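You operate a simulated robot arm through the tools that you are given. There is no shell and no other tool. Be economical: measure what you need, move in short steps, check, and stop when the job is done.

Carry out the task below with a simulated robot arm. There is one attempt and no reset: what you move stays moved.

JOB
Put the cord bundle from the bag table top on top of the cover carton. Then stack the taped carton labelled "lids" from the low table top on top of the taped carton labelled "plates". Then take the blue tub on the fit bench top and put it away on the low table top. Do these in the order given. Set down upright: blue tub.

The check looks at the end state, three seconds after you hand in, the way a careful person would. Anything else that was tipped, shoved, dropped, spilled or broken makes it a failure. Lids that push on must go on centred and level and be pressed home; caps that screw on are set level and turned clockwise until they are tight.

ROBOT AND FRAMES
A 7-joint arm with a two-finger parallel gripper on a trunk, on a base that drives. Base frame: it is fixed to the floor where the robot stands at the start and does not move with it; the origin is under the middle of the robot, x ahead of it, y to its left, z up. Readings come in m, degrees, newtons and seconds.
Its first joint turns from -115.0 to 115.0 degrees. Places, roughly: blue tub [-2.25, -4.75, 0.75]; low table top [0.7, -1.9, 0.8]; taped carton [0.75, -1.75, 0.75]. Payload 3.91 kg.
Tool frame: the origin (TCP) lies between the finger pads and is the grasp point; the fingertips stand 0.03 m ahead of it; z points along the fingers, y is the line along which they close. The gripper opens to 0.11 m. The fingers are 0.02 m wide and 0.01 m thick; the gripper's body (0.048 by 0.112 m) begins 0.055 m behind the TCP.
Orientation is that of the tool frame in the base frame, as a unit quaternion [x, y, z, w]. With the fingers straight down and closing along the base's y, the tool's x points along the base's -x, its y along +y and its z along -z.

CONTROLS
- The arm moves only by the tool send_rows. Its argument "steps" is text: rows parted by semicolons, each of 7 numbers parted by spaces: the turn, a rotation vector about the tool's x, y, z in units of 60 degrees (1.0 is 60 degrees), then the shift along the tool's x, y, z in units of 400 mm (1.0 is 400 mm), then the finger opening in mm, from 0 to 110. In form: wx wy wz x y z grip; .... A call has 1 to 20 rows; each row is the pose to reach, as a shift and turn from the pose commanded when the call began, along the tool's axes at that moment. A call with a number of a shift or a turn outside -1 to 1 is refused whole. Rows are played at 5 a second. More than 0.05 m and 8.6 degrees between two rows, or a gripper value outside its range, and nothing of the call is played. Where a pose cannot be reached the arm comes as near as it can. A force on the tool above 40 N (or 10 N above the force at the start of the call, whichever is more), or a blocked arm, ends the call early, and 0.2 s more pass. The fingers move at their own pace (about 0.153 m/s each) and stop on an object; they squeeze with about 22 N. The grip force told is the motor's: it shows also when the fingers shut on nothing. Time passes only in rows, and 0.2 s behind the last, so rows that repeat a pose let the fingers close. It gives the time, the measured TCP pose, the force on the tool (base axes), the opening and the grip force at its end, in the units of the frame above (readings bear some noise), with the torque about the TCP (base axes, N m) and any sound that the robot's microphone picked up.
- Cameras (640 x 400 px; columns grow to the right, rows downward): "scene" is now at [0.2068, 0.159, 1.3974]; the picture's right is [-0.59, -0.81, 0.00], its down [-0.58, 0.43, -0.69] and it looks along [0.56, -0.41, -0.72] (base axes); focal length 254 px, centre (320, 200). "wrist" rides on the gripper at [0.072, 0.017, -0.103] in the tool frame; the picture's right is [-0.23, 0.97, 0.00], its down [-0.76, -0.18, -0.62] and it looks along [-0.61, -0.14, 0.78] (tool axes); focal length 222 px, centre (320, 200). There is no depth. A picture from a camera that has moved, and an enlarged one, comes with that camera's place and axes in the base frame and with its lens.
- camera(camera): a new picture of that camera. The clock stands still meanwhile.
- slide_trunk(by): slides the trunk up (or, below 0, down) by that many m; the arm and the scene camera ride with it, the base frame stays. It gives what a move gives, with no picture.
- roll_base(legs): drives the robot by 1 to 6 legs, each [ahead, left, turn to the left] in m, m and degrees, along the robot's own axes; the way and the turn of a leg run together, so that a leg with both is an arc; at most 1.5 m and 180 degrees a leg. The arm and the cameras ride along, it lands a little off, and it stops where it bumps. It gives what a move gives.
- pan_tilt(pan, tilt): turns the head with the scene camera to pan (to the left, within 80 degrees either way) and tilt (down, from -29 to 69), counted from straight ahead of the robot. It gives what a move gives.
- zoom(camera, box): a new picture of the part [left, top, right, bottom] of that camera's present view, enlarged. The clock stands still meanwhile.
- hand_in(): hands the job in; it is judged then, once.

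Work in short steps. Places have to be worked out from the pictures, the camera data and where the tool is seen: move nearer, look again, correct. Check each grasp and each placing, and mend what went wrong. You have 165 turns and 112 pictures in all, those below and enlarged ones among them. Open the gripper and draw the arm clear of the work before you hand the job in, unless the task says otherwise; then end with one line.

The tools are called as name(argument=value, ...) on one line, values as JSON. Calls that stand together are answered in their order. send_rows: Moves the arm, as the interface text tells. Its arguments: {"type":"object","properties":{"steps":{"type":"string"}},"required":["steps"]} The other tools are called the same way: slide_trunk (by) slides the trunk up or down; roll_base (legs) drives the base; pan_tilt (pan, tilt) turns the head that bears the scene camera; camera (camera) takes a picture; zoom (camera, box) takes an enlarged picture of a part of a camera's view; hand_in () hands the job in.

At the start:

```text
time: 0.0
ee_pos: [0.5986, -0.295, 1.0831]
tcp_rot: [0.001, 1.0, -0.001, 0.001]
wrist_force: [-0.2, 1.0, 0.4]
wrist_torque: [-0.02, 0.02, 0.04]
grip_width: 0.1099
grasp_force: 0.2
trunk travel left (down, up): [-0.75, 0.24]
robot x, y, heading: [0.0017, 0.0036, 0.2]
head pan, tilt: [-36.1, 46.2]
```

scene: 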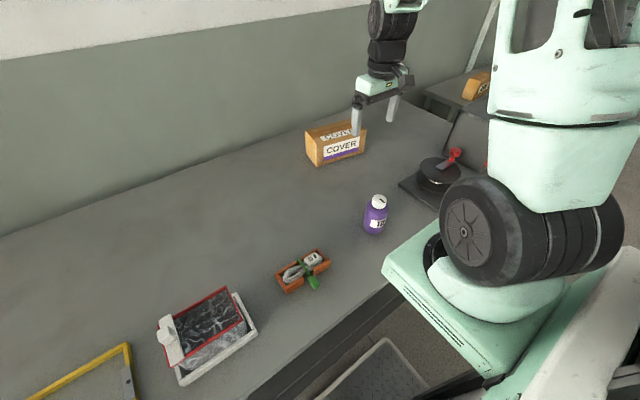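
wrist: 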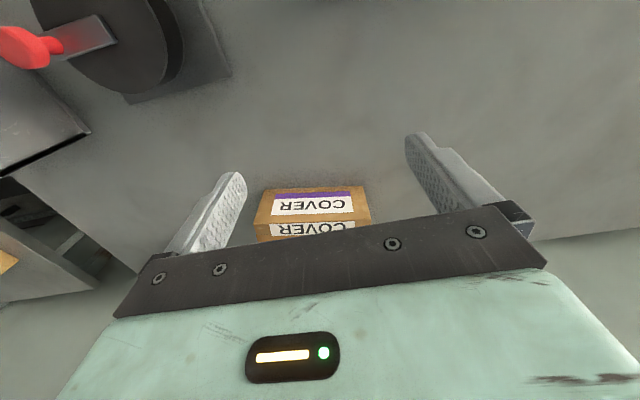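

I'll start by looking closely at the table to identify the cord bundle and the carton.

zoom(camera="scene", box=[250, 100, 410, 300])

pan_tilt(pan=20, tilt=40)

camera(camera="scene")

```text
2.00 times, centred on (330, 200) of scene
camera zoom: at [0.2068, 0.159, 1.3974], right [-0.59, -0.81, 0.0], down [-0.58, 0.43, -0.69], along [0.56, -0.41, -0.72], focal length 508 px, centre (300, 200)
```

zoom: 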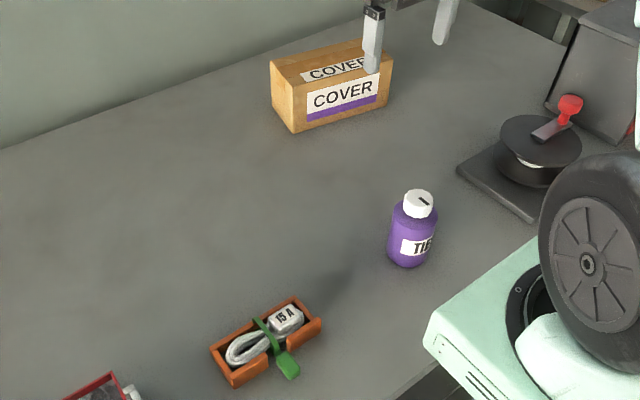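

```text
time: 1.2
ee_pos: [0.5985, -0.2966, 1.0834]
tcp_rot: [0.0, 1.0, 0.001, -0.001]
wrist_force: [-0.5, 0.1, -0.2]
wrist_torque: [-0.01, -0.01, 0.02]
grip_width: 0.1101
grasp_force: 0.0
trunk travel left (down, up): [-0.75, 0.24]
robot x, y, heading: [0.0005, 0.0007, 0.3]
head pan, tilt: [20.0, 40.0]
```

```text
108 pictures are left
camera scene: at [0.2219, 0.2353, 1.4064], right [0.34, -0.94, 0.0], down [-0.6, -0.22, -0.77], along [0.72, 0.26, -0.64], focal length 254 px, centre (320, 200)
```

scene: 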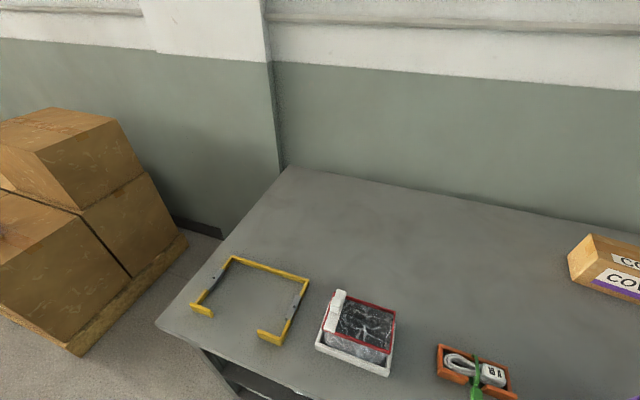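

The cord bundle (white cord, green tie) seems to lie in an orange tray near (0.52, -0.01). I'll move the gripper above and a bit behind it for a wrist look.

send_rows(steps="0 0 0 0.045 0.09 0.01 110; 0 0 0 0.09 0.18 0.02 110; 0 0 0 0.135 0.27 0.03 110; 0 0 0 0.18 0.36 0.04 110; 0 0 0 0.22 0.45 0.05 110; 0 0 0 0.26 0.54 0.06 110; 0 0 0 0.3 0.63 0.08 110; 0 0 0 0.34 0.72 0.1 110; 0 0 0 0.35 0.73 0.12 110")

camera(camera="wrist")

pan_tilt(pan=-20, tilt=45)

camera(camera="scene")

```text
time: 3.2
ee_pos: [0.4659, 0.0009, 1.0386]
tcp_rot: [0.0, 1.0, -0.001, -0.001]
wrist_force: [-0.3, -0.4, -1.5]
wrist_torque: [0.02, 0.0, -0.01]
grip_width: 0.1103
grasp_force: 0.0
out of reach, approached as far as the arm can: row 8, 9
trunk travel left (down, up): [-0.75, 0.24]
robot x, y, heading: [-0.0038, -0.0021, 0.0]
head pan, tilt: [20.0, 40.0]
```

```text
107 pictures are left
camera wrist: at [0.3928, 0.017, 1.1415], right [0.23, 0.97, 0.0], down [0.76, -0.18, 0.62], along [0.61, -0.14, -0.78], focal length 222 px, centre (320, 200)
```

wrist: 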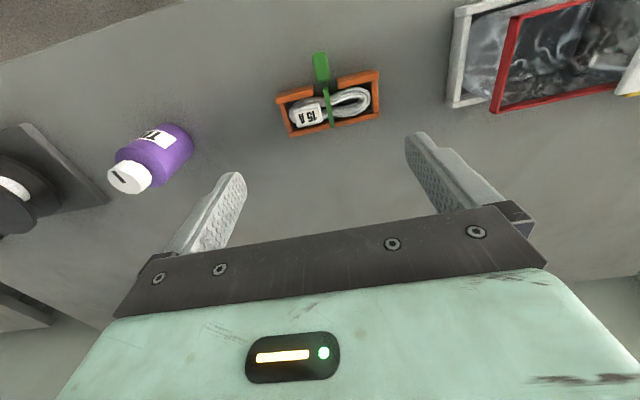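

```text
time: 4.3
ee_pos: [0.4661, 0.0011, 1.0377]
tcp_rot: [0.001, 1.0, 0.001, -0.001]
wrist_force: [0.0, 0.9, 0.5]
wrist_torque: [-0.01, -0.02, -0.01]
grip_width: 0.1098
grasp_force: 0.0
trunk travel left (down, up): [-0.75, 0.24]
robot x, y, heading: [0.001, 0.0023, -0.1]
head pan, tilt: [-20.0, 45.0]
```

```text
106 pictures are left
camera scene: at [0.2184, 0.1786, 1.3992], right [-0.34, -0.94, 0.0], down [-0.66, 0.24, -0.71], along [0.66, -0.24, -0.71], focal length 254 px, centre (320, 200)
```

scene: 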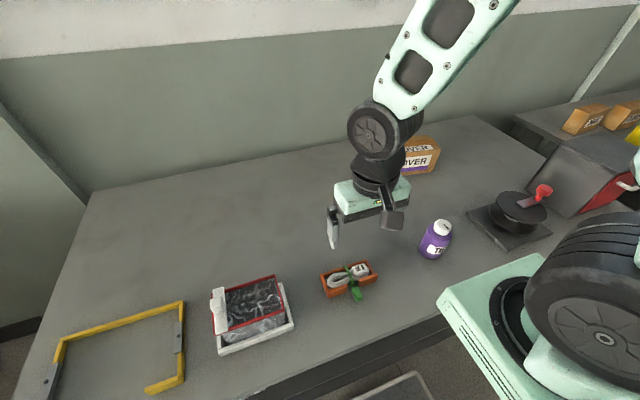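

The cord tray lies near (0.505, 0.005). Zooming to understand what belongs to the bundle.

zoom(camera="wrist", box=[264, 40, 392, 140])

zoom(camera="scene", box=[302, 240, 398, 310])

```text
4.00 times, centred on (328, 90) of wrist
camera zoom: at [0.3932, 0.0168, 1.1416], right [0.23, 0.97, 0.0], down [0.76, -0.18, 0.62], along [0.61, -0.14, -0.78], focal length 888 px, centre (288, 640)
```

zoom: 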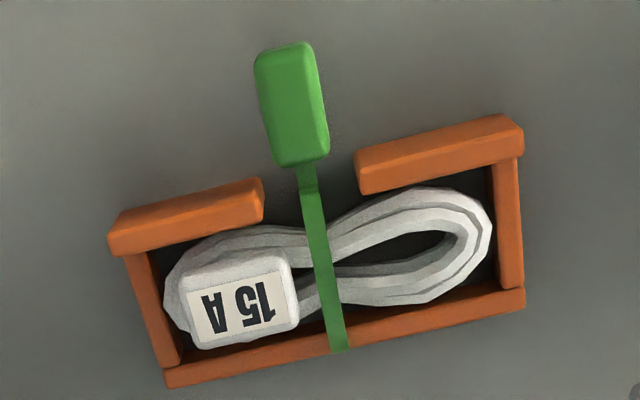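

```text
5.71 times, centred on (350, 275) of scene
camera zoom: at [0.2184, 0.1786, 1.3992], right [-0.34, -0.94, 0.0], down [-0.66, 0.24, -0.71], along [0.66, -0.24, -0.71], focal length 1452 px, centre (149, -229)
```

zoom: 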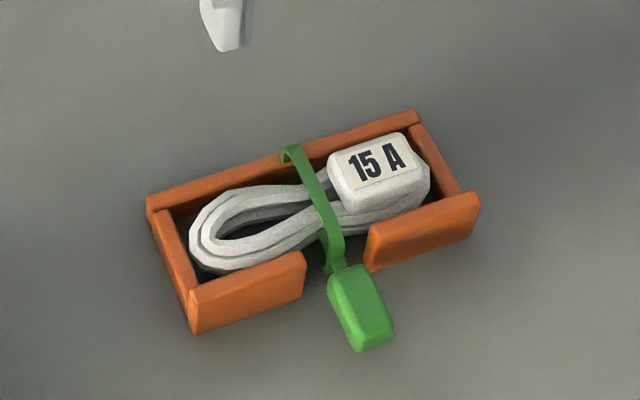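

The bundle has a green tab sticking toward the robot through the tray gap — that's the handle, along base -x, around (0.446, 0.005). I'll back off slightly for reach, then descend partway.

roll_base(legs=[[-0.1, 0, 0]])

```text
time: 5.5
ee_pos: [0.3645, 0.0002, 1.0378]
tcp_rot: [-0.001, 1.0, 0.0, -0.001]
wrist_force: [0.8, 0.7, -0.6]
wrist_torque: [-0.01, -0.01, 0.0]
grip_width: 0.11
grasp_force: 0.1
trunk travel left (down, up): [-0.75, 0.24]
robot x, y, heading: [-0.1033, -0.0002, 0.2]
head pan, tilt: [-20.0, 45.0]
```

Moving over the tab at z≈0.86, opening 50 mm so the fingers clear the surroundings.

send_rows(steps="0 0 0 -0.05 0.005 0.09 60; 0 0 0 -0.1 0.005 0.18 60; 0 0 0 -0.15 0.01 0.27 60; 0 0 0 -0.2 0.01 0.36 60; 0 0 0 -0.2075 0.01 0.45 60; 0 0 0 -0.2075 0.01 0.45 60")

camera(camera="wrist")

camera(camera="scene")

```text
time: 6.6
ee_pos: [0.4459, 0.0051, 0.8799]
tcp_rot: [-0.002, 1.0, 0.0, 0.0]
wrist_force: [-11.7, -1.2, 41.0]
wrist_torque: [0.52, 0.07, 0.13]
grip_width: 0.06
grasp_force: 0.1
trunk travel left (down, up): [-0.75, 0.24]
robot x, y, heading: [-0.0988, -0.0025, -0.1]
head pan, tilt: [-20.0, 45.0]
stopped in row 5: the force on the tool passed its limit (the readings are from after the stop); the commanded pose is now the measured one
```

```text
103 pictures are left
camera wrist: at [0.3727, 0.0216, 0.9837], right [0.22, 0.97, 0.0], down [0.76, -0.17, 0.62], along [0.61, -0.14, -0.78], focal length 222 px, centre (320, 200)
```

wrist: 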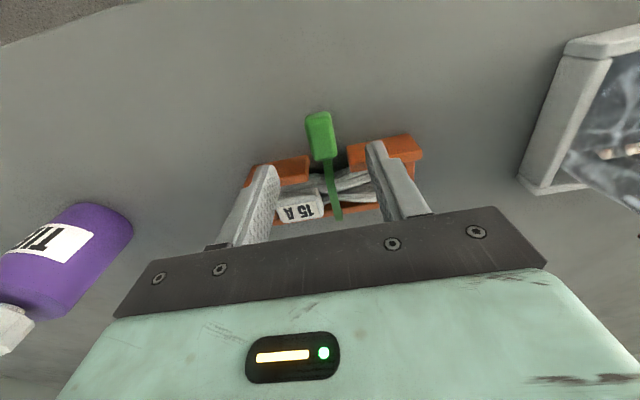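

```text
102 pictures are left
camera scene: at [0.1153, 0.1787, 1.4003], right [-0.34, -0.94, 0.0], down [-0.66, 0.24, -0.71], along [0.67, -0.24, -0.71], focal length 254 px, centre (320, 200)
```

scene: 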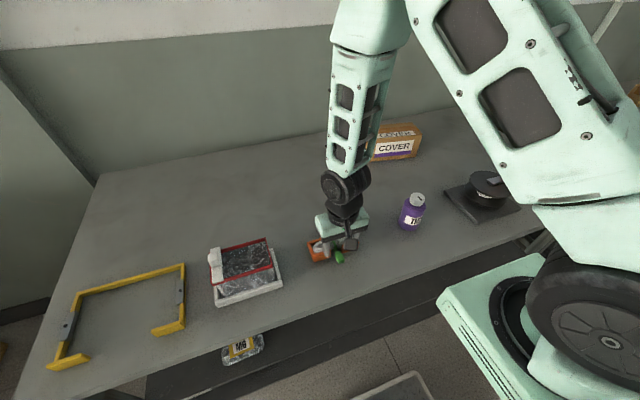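

The stop at tip height 0.85 says the fingers touched the tray wall: the table is really at about z≈0.80 (the two-camera ray crossing agrees). I lift and look again.

send_rows(steps="0 0 0 0 0 -0.06 60; 0 0 0 0.03 0 -0.1 60; 0 0 0 0.06 0.005 -0.1 60; 0 0 0 0.06 0.005 -0.1 60")

zoom(camera="wrist", box=[220, 60, 420, 220])

zoom(camera="scene", box=[290, 180, 390, 280])

```text
time: 7.6
ee_pos: [0.424, 0.0082, 0.9177]
tcp_rot: [-0.001, 1.0, 0.001, 0.0]
wrist_force: [0.8, -0.2, -0.3]
wrist_torque: [0.0, 0.0, 0.03]
grip_width: 0.0598
grasp_force: 0.1
trunk travel left (down, up): [-0.75, 0.24]
robot x, y, heading: [-0.1011, -0.0011, 0.3]
head pan, tilt: [-20.0, 45.0]
```

```text
2.50 times, centred on (320, 140) of wrist
camera zoom: at [0.3511, 0.0231, 1.0207], right [0.23, 0.97, 0.0], down [0.76, -0.18, 0.62], along [0.61, -0.14, -0.78], focal length 555 px, centre (320, 350)
```

zoom: 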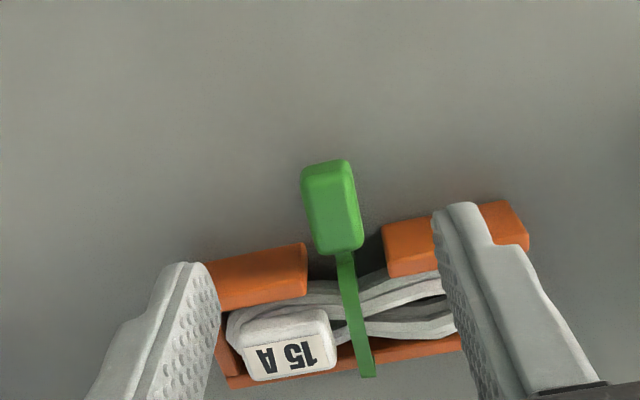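

```text
4.00 times, centred on (340, 230) of scene
camera zoom: at [0.1175, 0.1788, 1.3992], right [-0.34, -0.94, 0.0], down [-0.66, 0.24, -0.71], along [0.66, -0.24, -0.71], focal length 1016 px, centre (240, 80)
```

zoom: 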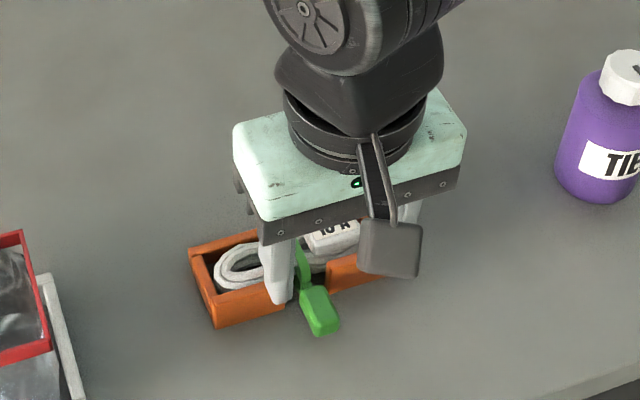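

Triangulation puts the tab's top at about (0.434, 0.009, 0.835), with the tray wall starting around x≈0.44. I descend at x≈0.428 with a 45 mm opening, then check.

send_rows(steps="0 0 0 -0.01 0.0025 0.06 45; 0 0 0 -0.01 0.0025 0.1 45; 0 0 0 -0.01 0.0025 0.13 45; 0 0 0 -0.01 0.0025 0.15 45; 0 0 0 -0.01 0.0025 0.17 45; 0 0 0 -0.01 0.0025 0.185 45;  0 0 0 -0.01 0.0025 0.185 45")

zoom(camera="wrist", box=[220, 60, 420, 220])

zoom(camera="scene", box=[290, 180, 390, 280])

```text
time: 9.0
ee_pos: [0.4281, 0.0087, 0.8497]
tcp_rot: [-0.001, 1.0, 0.0, 0.002]
wrist_force: [-6.0, -2.3, 32.2]
wrist_torque: [0.07, 0.53, 0.06]
grip_width: 0.0452
grasp_force: 0.1
trunk travel left (down, up): [-0.75, 0.24]
robot x, y, heading: [-0.1032, 0.0027, 0.3]
head pan, tilt: [-20.0, 45.0]
stopped in row 6: the force on the tool passed its limit (the readings are from after the stop); the commanded pose is now the measured one
```

```text
2.50 times, centred on (320, 140) of wrist
camera zoom: at [0.3545, 0.0248, 0.9535], right [0.23, 0.97, 0.0], down [0.76, -0.18, 0.63], along [0.61, -0.14, -0.78], focal length 555 px, centre (320, 350)
```

zoom: 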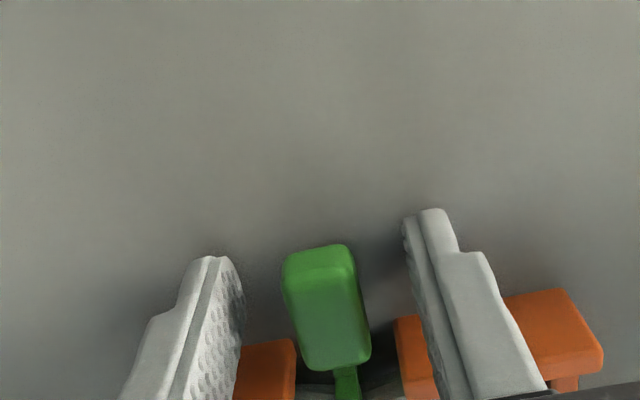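

```text
4.00 times, centred on (340, 230) of scene
camera zoom: at [0.1161, 0.1786, 1.3999], right [-0.34, -0.94, 0.0], down [-0.66, 0.24, -0.71], along [0.67, -0.24, -0.71], focal length 1016 px, centre (240, 80)
```

zoom: 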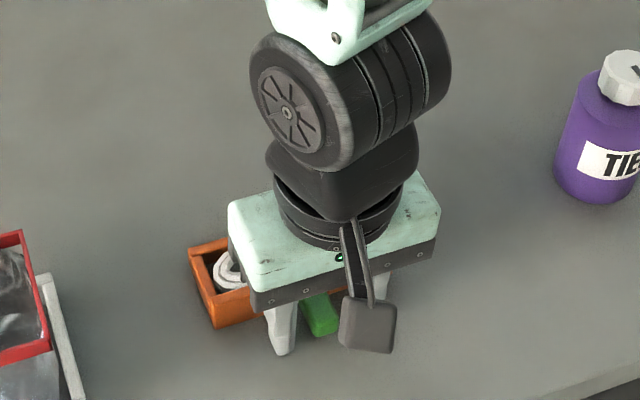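

Fingertips are at the table (z≈0.82) and the tab is centred between the fingers. I raise 4 mm and close.

send_rows(steps="0 0 0 0 0 -0.01 45; 0 0 0 0 0 -0.01 10; 0 0 0 0 0 -0.01 5; 0 0 0 0 0 -0.01 5; 0 0 0 0 0 -0.01 5")

zoom(camera="wrist", box=[220, 60, 420, 220])

```text
time: 10.2
ee_pos: [0.4282, 0.0083, 0.8517]
tcp_rot: [-0.001, 1.0, 0.0, 0.002]
wrist_force: [-0.8, -0.2, -0.5]
wrist_torque: [-0.01, 0.12, 0.01]
grip_width: 0.0167
grasp_force: 21.7
trunk travel left (down, up): [-0.75, 0.24]
robot x, y, heading: [-0.0978, -0.0027, 0.0]
head pan, tilt: [-20.0, 45.0]
```

```text
2.50 times, centred on (320, 140) of wrist
camera zoom: at [0.3555, 0.0248, 0.9554], right [0.23, 0.97, 0.0], down [0.76, -0.18, 0.63], along [0.61, -0.14, -0.78], focal length 555 px, centre (320, 350)
```

zoom: 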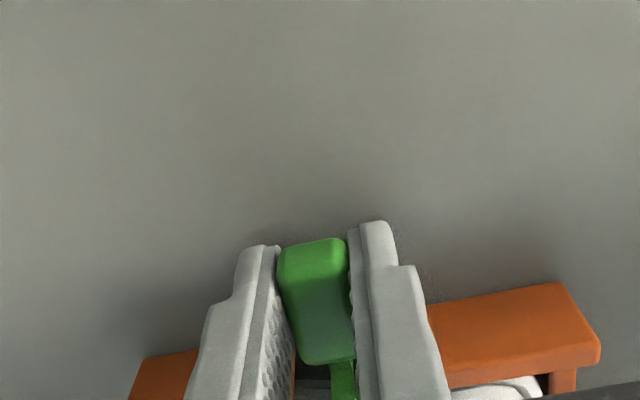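

Tab gripped (16.7 mm, 21.7 N). Lifting 12 cm slowly.

send_rows(steps="0 0 0 0 0 -0.03 5; 0 0 0 0 0 -0.06 5; 0 0 0 0 0 -0.1 5; 0 0 0 0 0 -0.15 5; 0 0 0 0 0 -0.21 5; 0 0 0 0 0 -0.28 5; 0 0 0 0 0 -0.35 5; 0 0 0 0 0 -0.35 5")

camera(camera="wrist")

camera(camera="scene")

```text
time: 12.0
ee_pos: [0.4284, 0.0095, 0.9927]
tcp_rot: [-0.001, 1.0, -0.001, 0.0]
wrist_force: [1.2, 0.7, -2.0]
wrist_torque: [-0.03, 0.1, 0.03]
grip_width: 0.0171
grasp_force: 21.7
trunk travel left (down, up): [-0.75, 0.24]
robot x, y, heading: [-0.1012, 0.0001, -0.2]
head pan, tilt: [-20.0, 45.0]
```

```text
96 pictures are left
camera wrist: at [0.355, 0.0255, 1.0959], right [0.23, 0.97, 0.0], down [0.76, -0.18, 0.63], along [0.61, -0.14, -0.78], focal length 222 px, centre (320, 200)
```

wrist: 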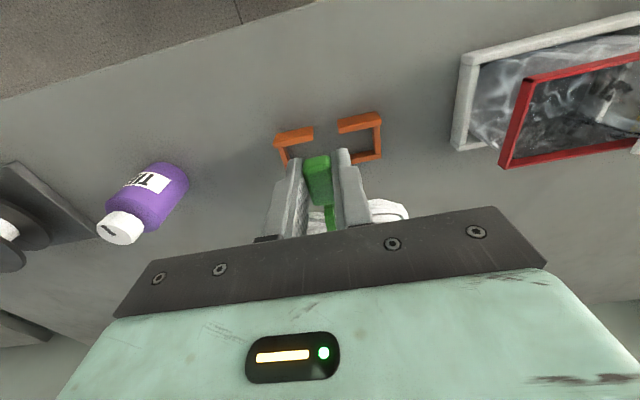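

```text
95 pictures are left
camera scene: at [0.1175, 0.1788, 1.3991], right [-0.34, -0.94, 0.0], down [-0.66, 0.24, -0.71], along [0.66, -0.24, -0.71], focal length 254 px, centre (320, 200)
```

scene: 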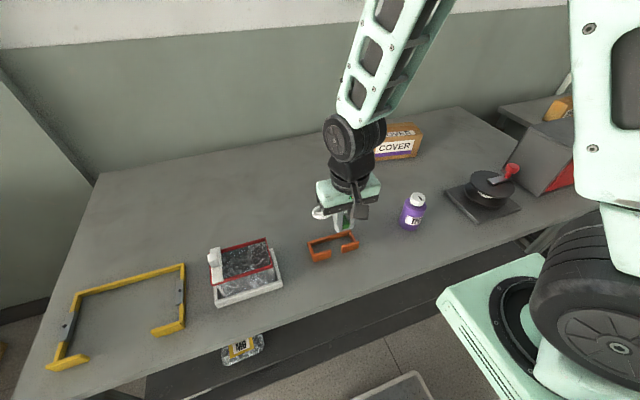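

Bundle is held level and out of the tray. I raise further, then drive 0.1 m ahead and 0.3 m right so the carton (front edge near x≈0.785, y≈-0.36) comes into reach.

send_rows(steps="0 0 0 0 0 -0.08 5; 0 0 0 -0.05 0 -0.16 5; 0 0 0 -0.1 0 -0.22 5; 0 0 0 -0.15 0 -0.25 5")

roll_base(legs=[[0, -0.32, 0], [0.08, 0, 0]])

camera(camera="wrist")

camera(camera="scene")

```text
time: 13.0
ee_pos: [0.4879, 0.0081, 1.093]
tcp_rot: [0.0, 1.0, 0.0, 0.001]
wrist_force: [-0.9, 0.4, -2.5]
wrist_torque: [0.0, 0.07, 0.01]
grip_width: 0.0165
grasp_force: 21.9
trunk travel left (down, up): [-0.75, 0.24]
robot x, y, heading: [-0.1008, -0.0011, 0.4]
head pan, tilt: [-20.0, 45.0]
```

```text
time: 15.8
ee_pos: [0.5694, -0.3108, 1.0934]
tcp_rot: [0.0, 1.0, -0.001, 0.001]
wrist_force: [-0.4, 0.7, -1.1]
wrist_torque: [0.0, 0.1, 0.02]
grip_width: 0.0166
grasp_force: 22.7
trunk travel left (down, up): [-0.75, 0.24]
robot x, y, heading: [-0.0188, -0.3171, 0.0]
head pan, tilt: [-20.0, 45.0]
```

```text
94 pictures are left
camera wrist: at [0.4959, -0.295, 1.1963], right [0.23, 0.97, 0.0], down [0.76, -0.18, 0.63], along [0.61, -0.14, -0.78], focal length 222 px, centre (320, 200)
```

wrist: 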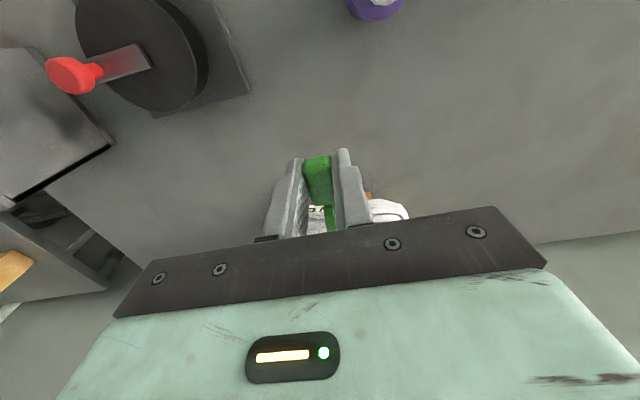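

```text
93 pictures are left
camera scene: at [0.1991, -0.1401, 1.3992], right [-0.34, -0.94, 0.0], down [-0.66, 0.24, -0.71], along [0.66, -0.24, -0.71], focal length 254 px, centre (320, 200)
```

scene: 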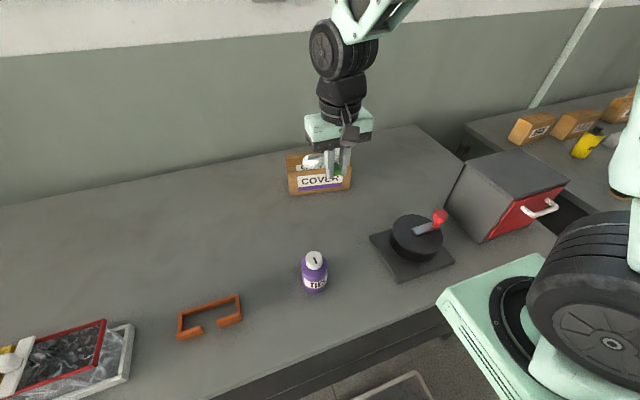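

Zooming on the carton to fix its corners.

zoom(camera="scene", box=[270, 125, 390, 215])

```text
4.44 times, centred on (330, 170) of scene
camera zoom: at [0.1991, -0.1401, 1.3992], right [-0.34, -0.94, 0.0], down [-0.66, 0.24, -0.71], along [0.66, -0.24, -0.71], focal length 1129 px, centre (276, 333)
```

zoom: 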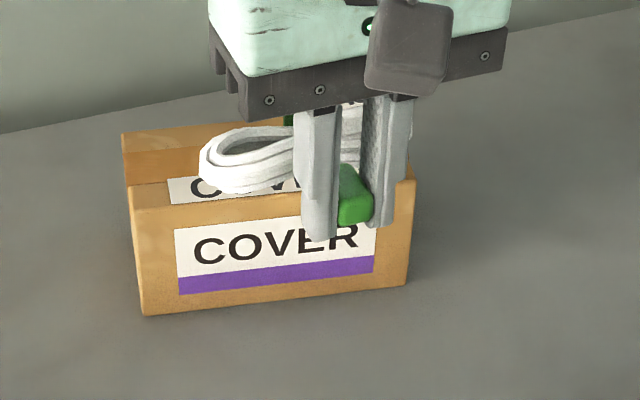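

Carton: top at z≈0.92, centre ≈(0.811,-0.356), yaw about -10°. Move the bundle over it with a 10° turn, to z≈0.99.

send_rows(steps="0 0 0.03 -0.1 -0.02 0 5; 0 0 0.06 -0.2 -0.04 0 5; 0 0 0.1 -0.3 -0.06 0 5; 0 0 0.14 -0.4 -0.08 0 5; 0 0 0.167 -0.47 -0.0925 0 5; 0 0 0.167 -0.47 -0.0925 0.1 5; 0 0 0.167 -0.47 -0.0925 0.2 5; 0 0 0.167 -0.47 -0.0925 0.25 5; 0 0 0.167 -0.47 -0.0925 0.25 5")

camera(camera="wrist")

zoom(camera="scene", box=[270, 125, 390, 215])

```text
time: 17.8
ee_pos: [0.7574, -0.3466, 0.9924]
tcp_rot: [0.087, 0.996, 0.0, 0.001]
wrist_force: [0.0, 0.3, -1.4]
wrist_torque: [0.0, 0.05, -0.01]
grip_width: 0.0168
grasp_force: 21.9
trunk travel left (down, up): [-0.75, 0.24]
robot x, y, heading: [-0.0196, -0.3221, -0.1]
head pan, tilt: [-20.0, 45.0]
```

```text
91 pictures are left
camera wrist: at [0.6885, -0.319, 1.0959], right [0.39, 0.92, 0.0], down [0.72, -0.31, 0.63], along [0.57, -0.25, -0.78], focal length 222 px, centre (320, 200)
```

wrist: 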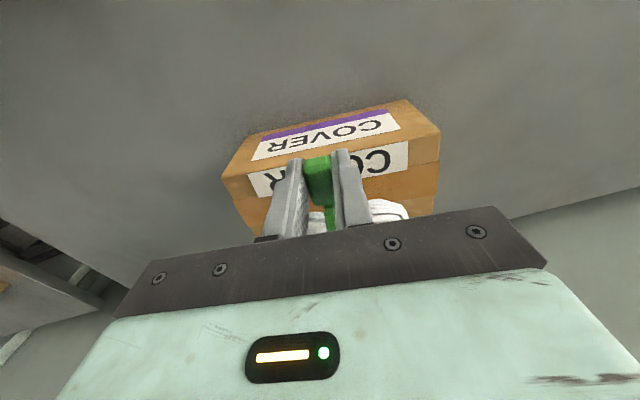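

```text
4.44 times, centred on (330, 170) of scene
camera zoom: at [0.1993, -0.1402, 1.3991], right [-0.34, -0.94, 0.0], down [-0.66, 0.24, -0.71], along [0.66, -0.24, -0.71], focal length 1129 px, centre (276, 333)
```

zoom: 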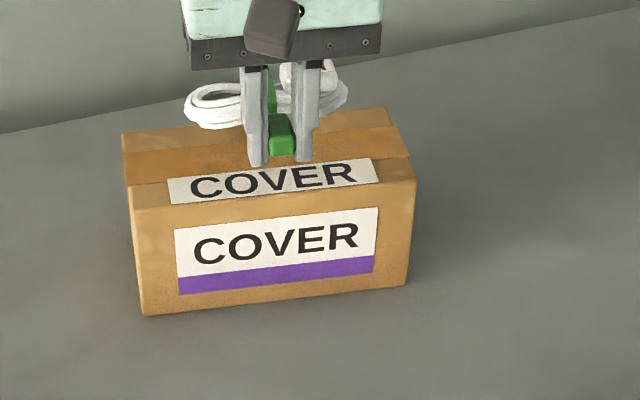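

Alignment is good; TCP is ~16 mm in front of the carton's front edge, so I shift 8 mm forward and lower slowly to contact.

send_rows(steps="0 0 0 -0.02 0 0.03 5; 0 0 0 -0.02 0 0.06 5; 0 0 0 -0.02 0 0.075 5; 0 0 0 -0.02 0 0.085 5; 0 0 0 -0.02 0 0.0925 5; 0 0 0 -0.02 0 0.1 5; 0 0 0 -0.02 0 0.1 5")

zoom(camera="scene", box=[270, 125, 390, 215])

zoom(camera="wrist", box=[200, 80, 460, 240])

```text
time: 19.4
ee_pos: [0.7662, -0.3505, 0.9526]
tcp_rot: [0.087, 0.996, -0.001, 0.0]
wrist_force: [0.2, 0.1, -2.2]
wrist_torque: [0.04, 0.09, 0.02]
grip_width: 0.0168
grasp_force: 21.9
trunk travel left (down, up): [-0.75, 0.24]
robot x, y, heading: [-0.0244, -0.3198, 0.0]
head pan, tilt: [-20.0, 45.0]
```

```text
4.44 times, centred on (330, 170) of scene
camera zoom: at [0.1993, -0.1402, 1.3991], right [-0.34, -0.94, 0.0], down [-0.66, 0.24, -0.71], along [0.66, -0.24, -0.71], focal length 1129 px, centre (276, 333)
```

zoom: 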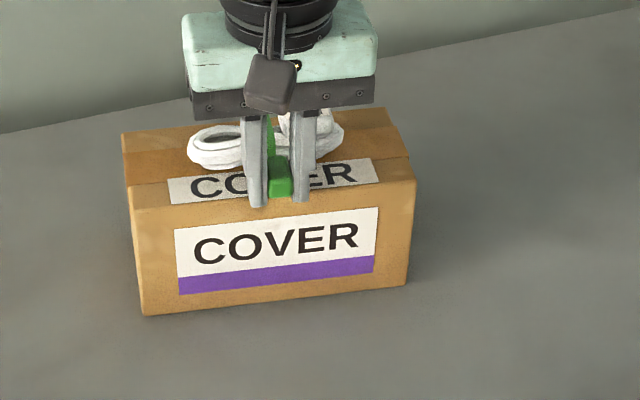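

```text
2.46 times, centred on (330, 160) of wrist
camera zoom: at [0.6965, -0.3211, 1.0563], right [0.39, 0.92, 0.0], down [0.72, -0.31, 0.63], along [0.57, -0.25, -0.78], focal length 547 px, centre (295, 298)
```

zoom: 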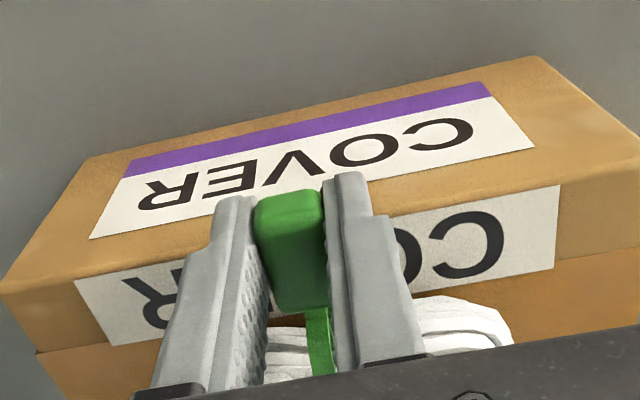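

Not quite touching yet; continue down in 1.5 mm steps.

send_rows(steps="0 0 0 0 0 0.004 5; 0 0 0 0 0 0.008 5; 0 0 0 0 0 0.012 5; 0 0 0 0 0 0.012 5")

```text
time: 20.4
ee_pos: [0.7654, -0.3489, 0.951]
tcp_rot: [0.087, 0.996, 0.001, 0.002]
wrist_force: [-4.9, -0.8, 20.5]
wrist_torque: [-0.17, -0.47, -0.02]
grip_width: 0.0168
grasp_force: 22.1
trunk travel left (down, up): [-0.75, 0.24]
robot x, y, heading: [-0.0189, -0.3165, -0.1]
head pan, tilt: [-20.0, 45.0]
```

Contact (20 N). I ease up ~2 mm, release to 45 mm, and check.

send_rows(steps="0 0 0 0 0 -0.006 5; 0 0 0 0 0 -0.006 20; 0 0 0 0 0 -0.006 40; 0 0 0 0 0 -0.006 40; 0 0 0 0 0 -0.03 40; 0 0 0 0 0 -0.08 40; 0 0 0 0 0 -0.15 40; 0 0 0 0 0 -0.25 40")

zoom(camera="scene", box=[270, 125, 390, 215])

camera(camera="wrist")

```text
time: 22.1
ee_pos: [0.7652, -0.3487, 1.0462]
tcp_rot: [0.087, 0.996, 0.0, 0.0]
wrist_force: [0.2, -0.3, 0.4]
wrist_torque: [0.0, 0.01, 0.02]
grip_width: 0.04
grasp_force: 0.0
trunk travel left (down, up): [-0.75, 0.24]
robot x, y, heading: [-0.0175, -0.316, 0.3]
head pan, tilt: [-20.0, 45.0]
```

```text
4.44 times, centred on (330, 170) of scene
camera zoom: at [0.1995, -0.1401, 1.399], right [-0.34, -0.94, 0.0], down [-0.66, 0.24, -0.71], along [0.66, -0.24, -0.71], focal length 1129 px, centre (276, 333)
```

zoom: 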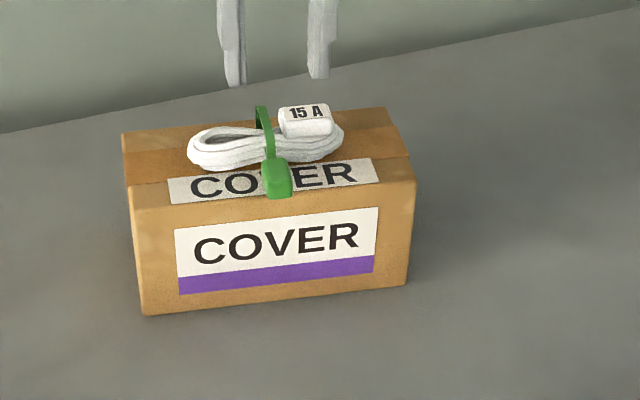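

```text
86 pictures are left
camera wrist: at [0.6967, -0.3203, 1.1509], right [0.39, 0.92, 0.0], down [0.72, -0.31, 0.62], along [0.57, -0.25, -0.78], focal length 222 px, centre (320, 200)
```

wrist: 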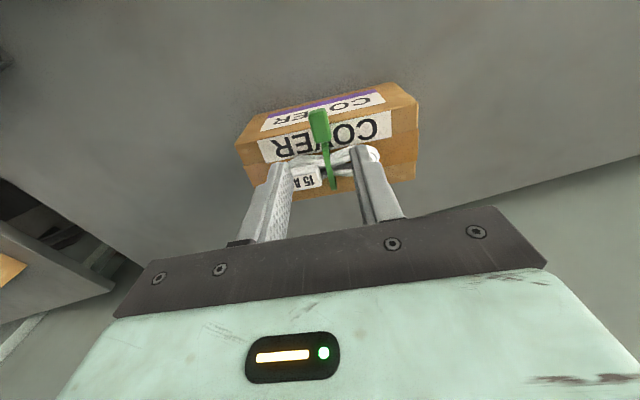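

The bundle rests flat on the carton. I retract and raise the arm, then look right toward the low table.

send_rows(steps="0 0 -0.03 0.05 0 -0.1 40; 0 0 -0.06 0.15 0 -0.15 40; 0 0 -0.1 0.25 0 -0.2 40; 0 0 -0.14 0.35 0 -0.22 40; 0 0 -0.167 0.45 0 -0.22 40; 0 0 -0.167 0.55 0 -0.22 40")

pan_tilt(pan=-60, tilt=30)

camera(camera="scene")

```text
time: 23.6
ee_pos: [0.5469, -0.3108, 1.1355]
tcp_rot: [0.0, 1.0, 0.0, 0.0]
wrist_force: [0.3, 0.0, -0.8]
wrist_torque: [-0.03, 0.07, -0.03]
grip_width: 0.04
grasp_force: 0.1
trunk travel left (down, up): [-0.75, 0.24]
robot x, y, heading: [-0.0213, -0.3184, 0.0]
head pan, tilt: [-20.0, 45.0]
```

```text
time: 24.6
ee_pos: [0.5479, -0.3099, 1.1358]
tcp_rot: [0.0, 1.0, 0.0, 0.001]
wrist_force: [-0.6, -0.3, 0.4]
wrist_torque: [0.0, 0.04, 0.01]
grip_width: 0.0401
grasp_force: 0.1
trunk travel left (down, up): [-0.75, 0.24]
robot x, y, heading: [-0.0184, -0.3193, -0.1]
head pan, tilt: [-60.0, 30.0]
```

```text
85 pictures are left
camera scene: at [0.168, -0.1906, 1.4218], right [-0.87, -0.5, 0.0], down [-0.25, 0.43, -0.87], along [0.43, -0.75, -0.5], focal length 254 px, centre (320, 200)
```

scene: 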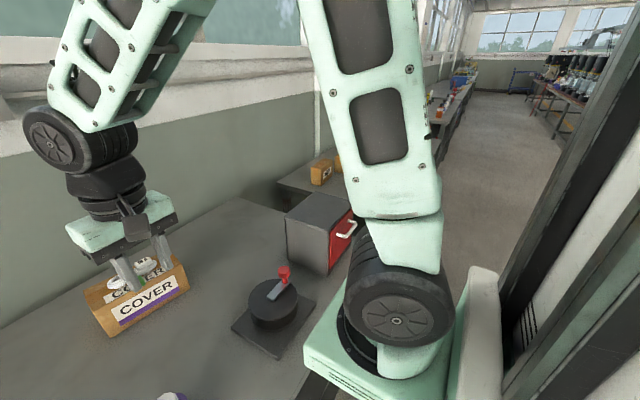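

The benches line the wall at left with an aisle alongside. I look further right before driving.

pan_tilt(pan=-80, tilt=35)

camera(camera="scene")

```text
time: 25.4
ee_pos: [0.5478, -0.3096, 1.1355]
tcp_rot: [0.0, 1.0, 0.0, 0.002]
wrist_force: [-0.4, 0.1, 1.0]
wrist_torque: [0.0, 0.01, -0.03]
grip_width: 0.0399
grasp_force: 0.0
trunk travel left (down, up): [-0.75, 0.24]
robot x, y, heading: [-0.019, -0.319, -0.0]
head pan, tilt: [-80.0, 35.0]
```

```text
84 pictures are left
camera scene: at [0.1381, -0.1991, 1.414], right [-0.98, -0.17, 0.0], down [-0.1, 0.56, -0.82], along [0.14, -0.81, -0.57], focal length 254 px, centre (320, 200)
```

scene: 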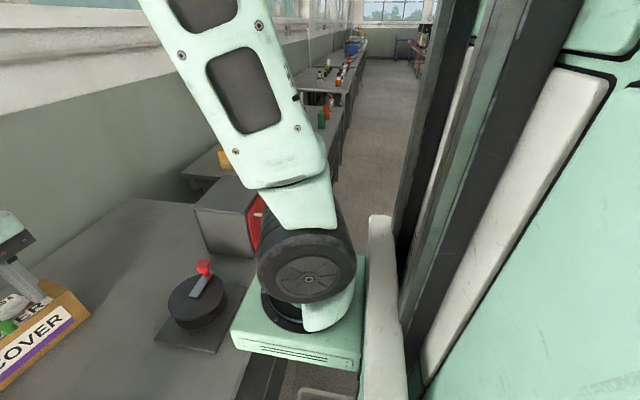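

That dark structure is the robot's own mast; the aisle is free. I drive back 0.1 m and right 1.35 m.

roll_base(legs=[[-0.1, 0, 0], [0, -1.35, 0]])

pan_tilt(pan=-15, tilt=45)

camera(camera="scene")

camera(camera="wrist")

```text
time: 32.9
ee_pos: [0.4591, -1.6341, 1.1358]
tcp_rot: [-0.008, 1.0, 0.0, 0.0]
wrist_force: [0.3, -0.7, 0.7]
wrist_torque: [-0.01, -0.01, 0.03]
grip_width: 0.0402
grasp_force: 0.0
trunk travel left (down, up): [-0.75, 0.24]
robot x, y, heading: [-0.1109, -1.6495, 0.9]
head pan, tilt: [-80.0, 35.0]
```

```text
time: 34.2
ee_pos: [0.4589, -1.632, 1.135]
tcp_rot: [-0.009, 1.0, 0.0, 0.0]
wrist_force: [0.5, 0.2, -0.1]
wrist_torque: [-0.01, 0.0, 0.04]
grip_width: 0.0401
grasp_force: 0.0
trunk travel left (down, up): [-0.75, 0.24]
robot x, y, heading: [-0.1061, -1.652, 1.0]
head pan, tilt: [-15.0, 45.0]
```

```text
83 pictures are left
camera scene: at [0.1094, -1.4615, 1.3992], right [-0.24, -0.97, 0.0], down [-0.69, 0.17, -0.71], along [0.69, -0.17, -0.71], focal length 254 px, centre (320, 200)
```

scene: 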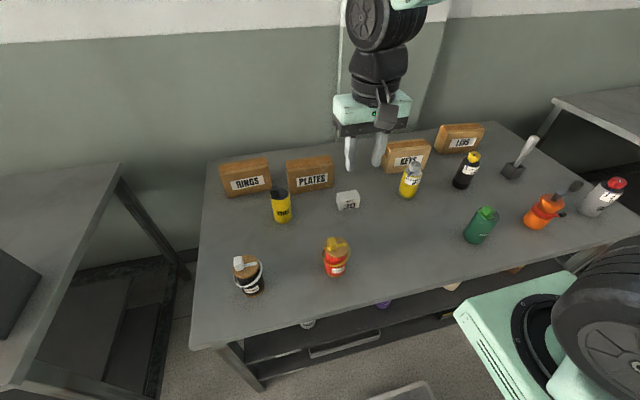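

```text
82 pictures are left
camera wrist: at [0.3856, -1.6176, 1.239], right [0.21, 0.98, 0.0], down [0.76, -0.16, 0.63], along [0.61, -0.13, -0.78], focal length 222 px, centre (320, 200)
```

wrist: 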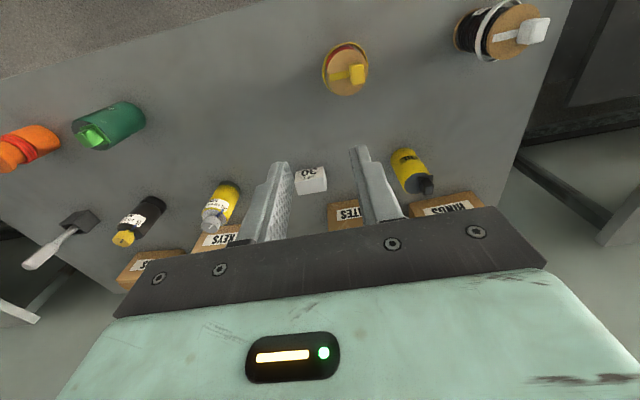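

Four cartons at the back: RINGS, PLATES, KEYS, and one at the right. Zooming to confirm labels and corners.

zoom(camera="scene", box=[380, 100, 540, 220])

zoom(camera="scene", box=[210, 130, 370, 250])

```text
3.33 times, centred on (460, 160) of scene
camera zoom: at [0.1094, -1.4615, 1.3992], right [-0.24, -0.97, 0.0], down [-0.69, 0.17, -0.71], along [0.69, -0.17, -0.71], focal length 847 px, centre (-147, 333)
```

zoom: 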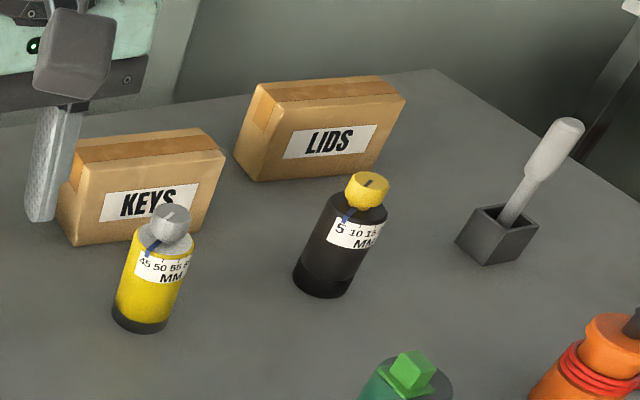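

```text
3.33 times, centred on (290, 190) of scene
camera zoom: at [0.1094, -1.4615, 1.3992], right [-0.24, -0.97, 0.0], down [-0.69, 0.17, -0.71], along [0.69, -0.17, -0.71], focal length 847 px, centre (420, 233)
```

zoom: 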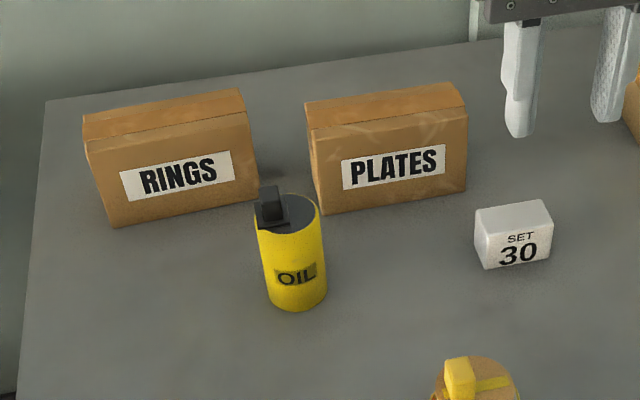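

The LIDS carton is at about (0.905,-2.29), PLATES at (0.82,-1.605), both ~0.165 wide, 0.05 deep, 0.12 high, if the table is near 0.75. I drive in front of LIDS for a closer look.

roll_base(legs=[[0, -0.58, -1], [0.14, 0, 0]])

pan_tilt(pan=-10, tilt=40)

camera(camera="scene")

camera(camera="wrist")

```text
time: 38.5
ee_pos: [0.6034, -2.2224, 1.1352]
tcp_rot: [0.002, 1.0, 0.0, 0.002]
wrist_force: [-0.9, -1.0, 0.6]
wrist_torque: [0.0, -0.02, -0.01]
grip_width: 0.04
grasp_force: 0.0
trunk travel left (down, up): [-0.75, 0.24]
robot x, y, heading: [0.037, -2.2292, -0.3]
head pan, tilt: [-15.0, 45.0]
```

```text
time: 39.1
ee_pos: [0.6021, -2.2223, 1.135]
tcp_rot: [0.002, 1.0, 0.0, 0.0]
wrist_force: [-0.3, 0.3, 0.2]
wrist_torque: [0.0, -0.03, -0.04]
grip_width: 0.0399
grasp_force: 0.1
trunk travel left (down, up): [-0.75, 0.24]
robot x, y, heading: [0.037, -2.226, 0.0]
head pan, tilt: [-10.0, 40.0]
```

```text
79 pictures are left
camera scene: at [0.2624, -2.038, 1.4064], right [-0.18, -0.98, 0.0], down [-0.63, 0.11, -0.77], along [0.75, -0.14, -0.64], focal length 254 px, centre (320, 200)
```

scene: 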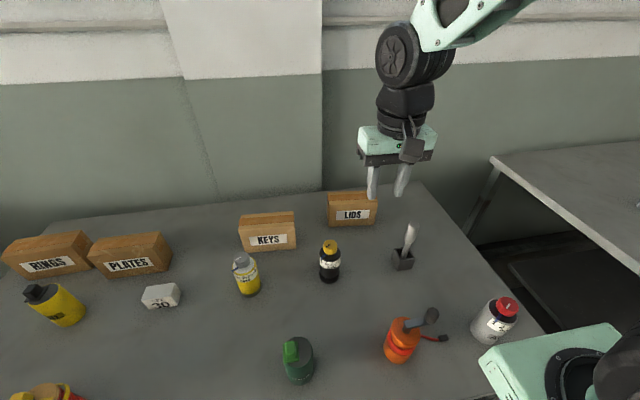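

```text
78 pictures are left
camera wrist: at [0.5301, -2.2061, 1.239], right [0.23, 0.97, 0.0], down [0.76, -0.18, 0.63], along [0.61, -0.14, -0.78], focal length 222 px, centre (320, 200)
```

wrist: 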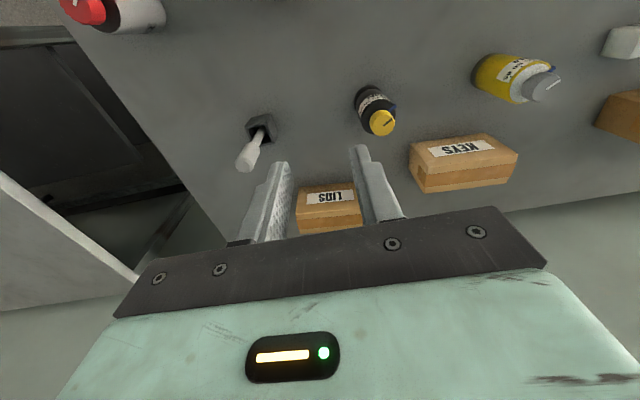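

Zooming both views on the LIDS carton for a better fix.

zoom(camera="scene", box=[300, 160, 420, 250])

zoom(camera="wrist", box=[250, 140, 410, 260])

```text
4.44 times, centred on (360, 205) of scene
camera zoom: at [0.2624, -2.038, 1.4064], right [-0.18, -0.98, 0.0], down [-0.63, 0.11, -0.77], along [0.75, -0.14, -0.64], focal length 1129 px, centre (142, 178)
```

zoom: 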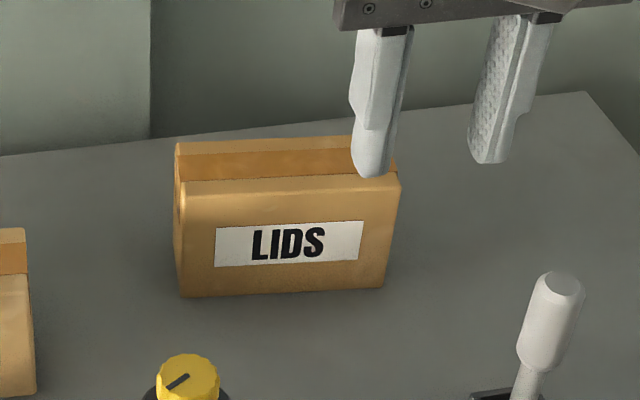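

```text
3.33 times, centred on (330, 200) of wrist
camera zoom: at [0.5301, -2.2061, 1.239], right [0.23, 0.97, 0.0], down [0.76, -0.18, 0.63], along [0.61, -0.14, -0.78], focal length 740 px, centre (287, 200)
```

zoom: 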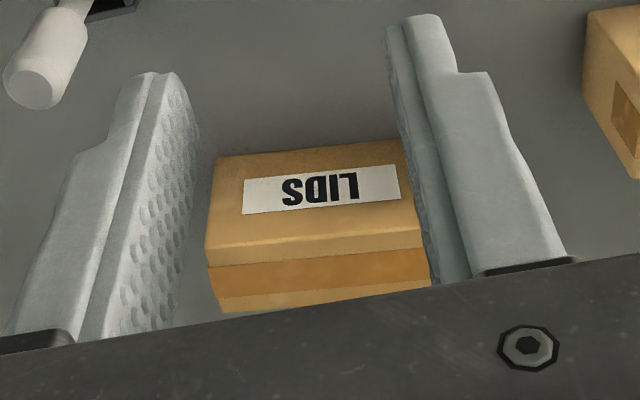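

LIDS: centre ≈(0.874,-2.262), top z≈0.883, yaw ≈-6°, thin side along x. I turn the gripper about 96° clockwise so it closes across the thin side, and approach above.

send_rows(steps="0 0 0.14 -0.07 -0.0125 0 60; 0 0 0.28 -0.14 -0.025 0 80; 0 0 0.42 -0.21 -0.0375 0 90; 0 0 0.56 -0.28 -0.05 0 100; 0 0 0.7 -0.35 -0.0625 0 100; 0 0 0.84 -0.42 -0.075 0 100; 0 0 0.98 -0.5 -0.0875 0 100; 0 0 0.98 -0.5 -0.0875 0 100")

send_rows(steps="0 0 0.14 0 0 0 100; 0 0 0.28 0 0 0 100; 0 0 0.42 0 0 0 100; 0 0 0.56 0 0 0 100; 0 0 0.62 0 0 0 100; 0 0 0.62 0 0 0 100")

camera(camera="wrist")

```text
time: 40.9
ee_pos: [0.8028, -2.2596, 1.1369]
tcp_rot: [0.494, 0.87, 0.0, 0.001]
wrist_force: [0.2, -0.6, -0.9]
wrist_torque: [-0.02, -0.02, -0.01]
grip_width: 0.0997
grasp_force: 0.0
trunk travel left (down, up): [-0.75, 0.24]
robot x, y, heading: [0.0349, -2.228, -0.3]
head pan, tilt: [-10.0, 40.0]
```

```text
time: 42.3
ee_pos: [0.8014, -2.2581, 1.1354]
tcp_rot: [0.745, 0.667, 0.0, 0.001]
wrist_force: [-0.2, -0.4, 0.3]
wrist_torque: [-0.02, 0.02, 0.02]
grip_width: 0.0999
grasp_force: 0.0
trunk travel left (down, up): [-0.75, 0.24]
robot x, y, heading: [0.0343, -2.2315, -0.4]
head pan, tilt: [-10.0, 40.0]
```

```text
75 pictures are left
camera wrist: at [0.8273, -2.1887, 1.2398], right [0.94, -0.33, 0.0], down [-0.26, -0.74, 0.62], along [-0.21, -0.59, -0.78], focal length 222 px, centre (320, 200)
```

wrist: 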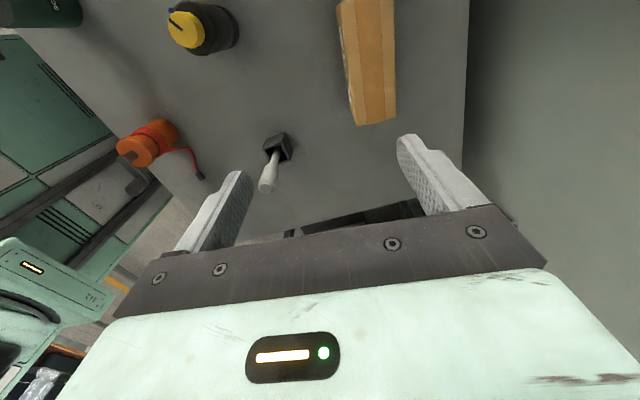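

Wrist view confirms the carton axis at x≈0.878, yaw −6°. Shift over it and go down to z≈0.95.

send_rows(steps="0 0 0 0.0065 0.095 0 105; 0 0 0 0.0135 0.191 0 105; 0 0 0 0.0135 0.191 0.1 105; 0 0 0 0.0135 0.191 0.2 105; 0 0 0 0.0135 0.191 0.3 105; 0 0 0 0.0135 0.191 0.4 105; 0 0 0 0.0135 0.191 0.4625 105; 0 0 0 0.0135 0.191 0.4625 105")

camera(camera="wrist")

zoom(camera="scene", box=[300, 160, 420, 250])

```text
time: 44.1
ee_pos: [0.8805, -2.2628, 0.9507]
tcp_rot: [0.744, 0.668, 0.001, 0.001]
wrist_force: [0.4, -0.5, -0.2]
wrist_torque: [0.01, 0.0, 0.01]
grip_width: 0.1051
grasp_force: 0.1
trunk travel left (down, up): [-0.75, 0.24]
robot x, y, heading: [0.0363, -2.2327, 0.0]
head pan, tilt: [-10.0, 40.0]
```

```text
74 pictures are left
camera wrist: at [0.9043, -2.1927, 1.0543], right [0.94, -0.33, 0.0], down [-0.26, -0.74, 0.62], along [-0.2, -0.59, -0.78], focal length 222 px, centre (320, 200)
```

wrist: 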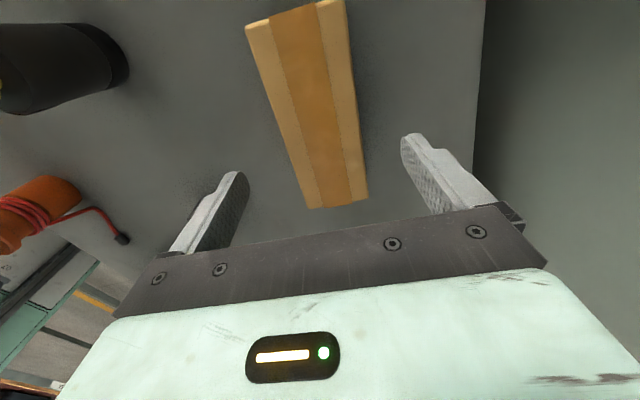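

```text
4.44 times, centred on (360, 205) of scene
camera zoom: at [0.2624, -2.0379, 1.4064], right [-0.18, -0.98, 0.0], down [-0.63, 0.11, -0.77], along [0.75, -0.14, -0.64], focal length 1129 px, centre (142, 178)
```

zoom: 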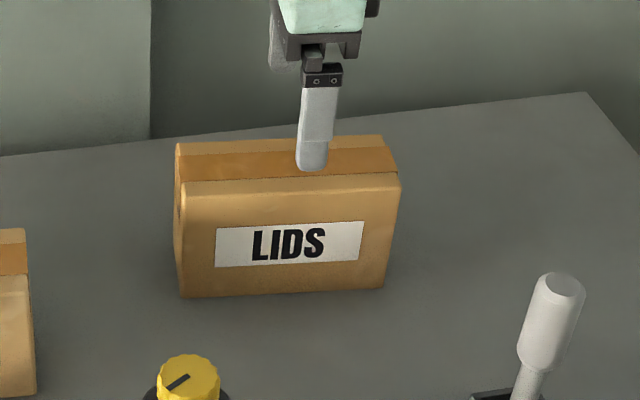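

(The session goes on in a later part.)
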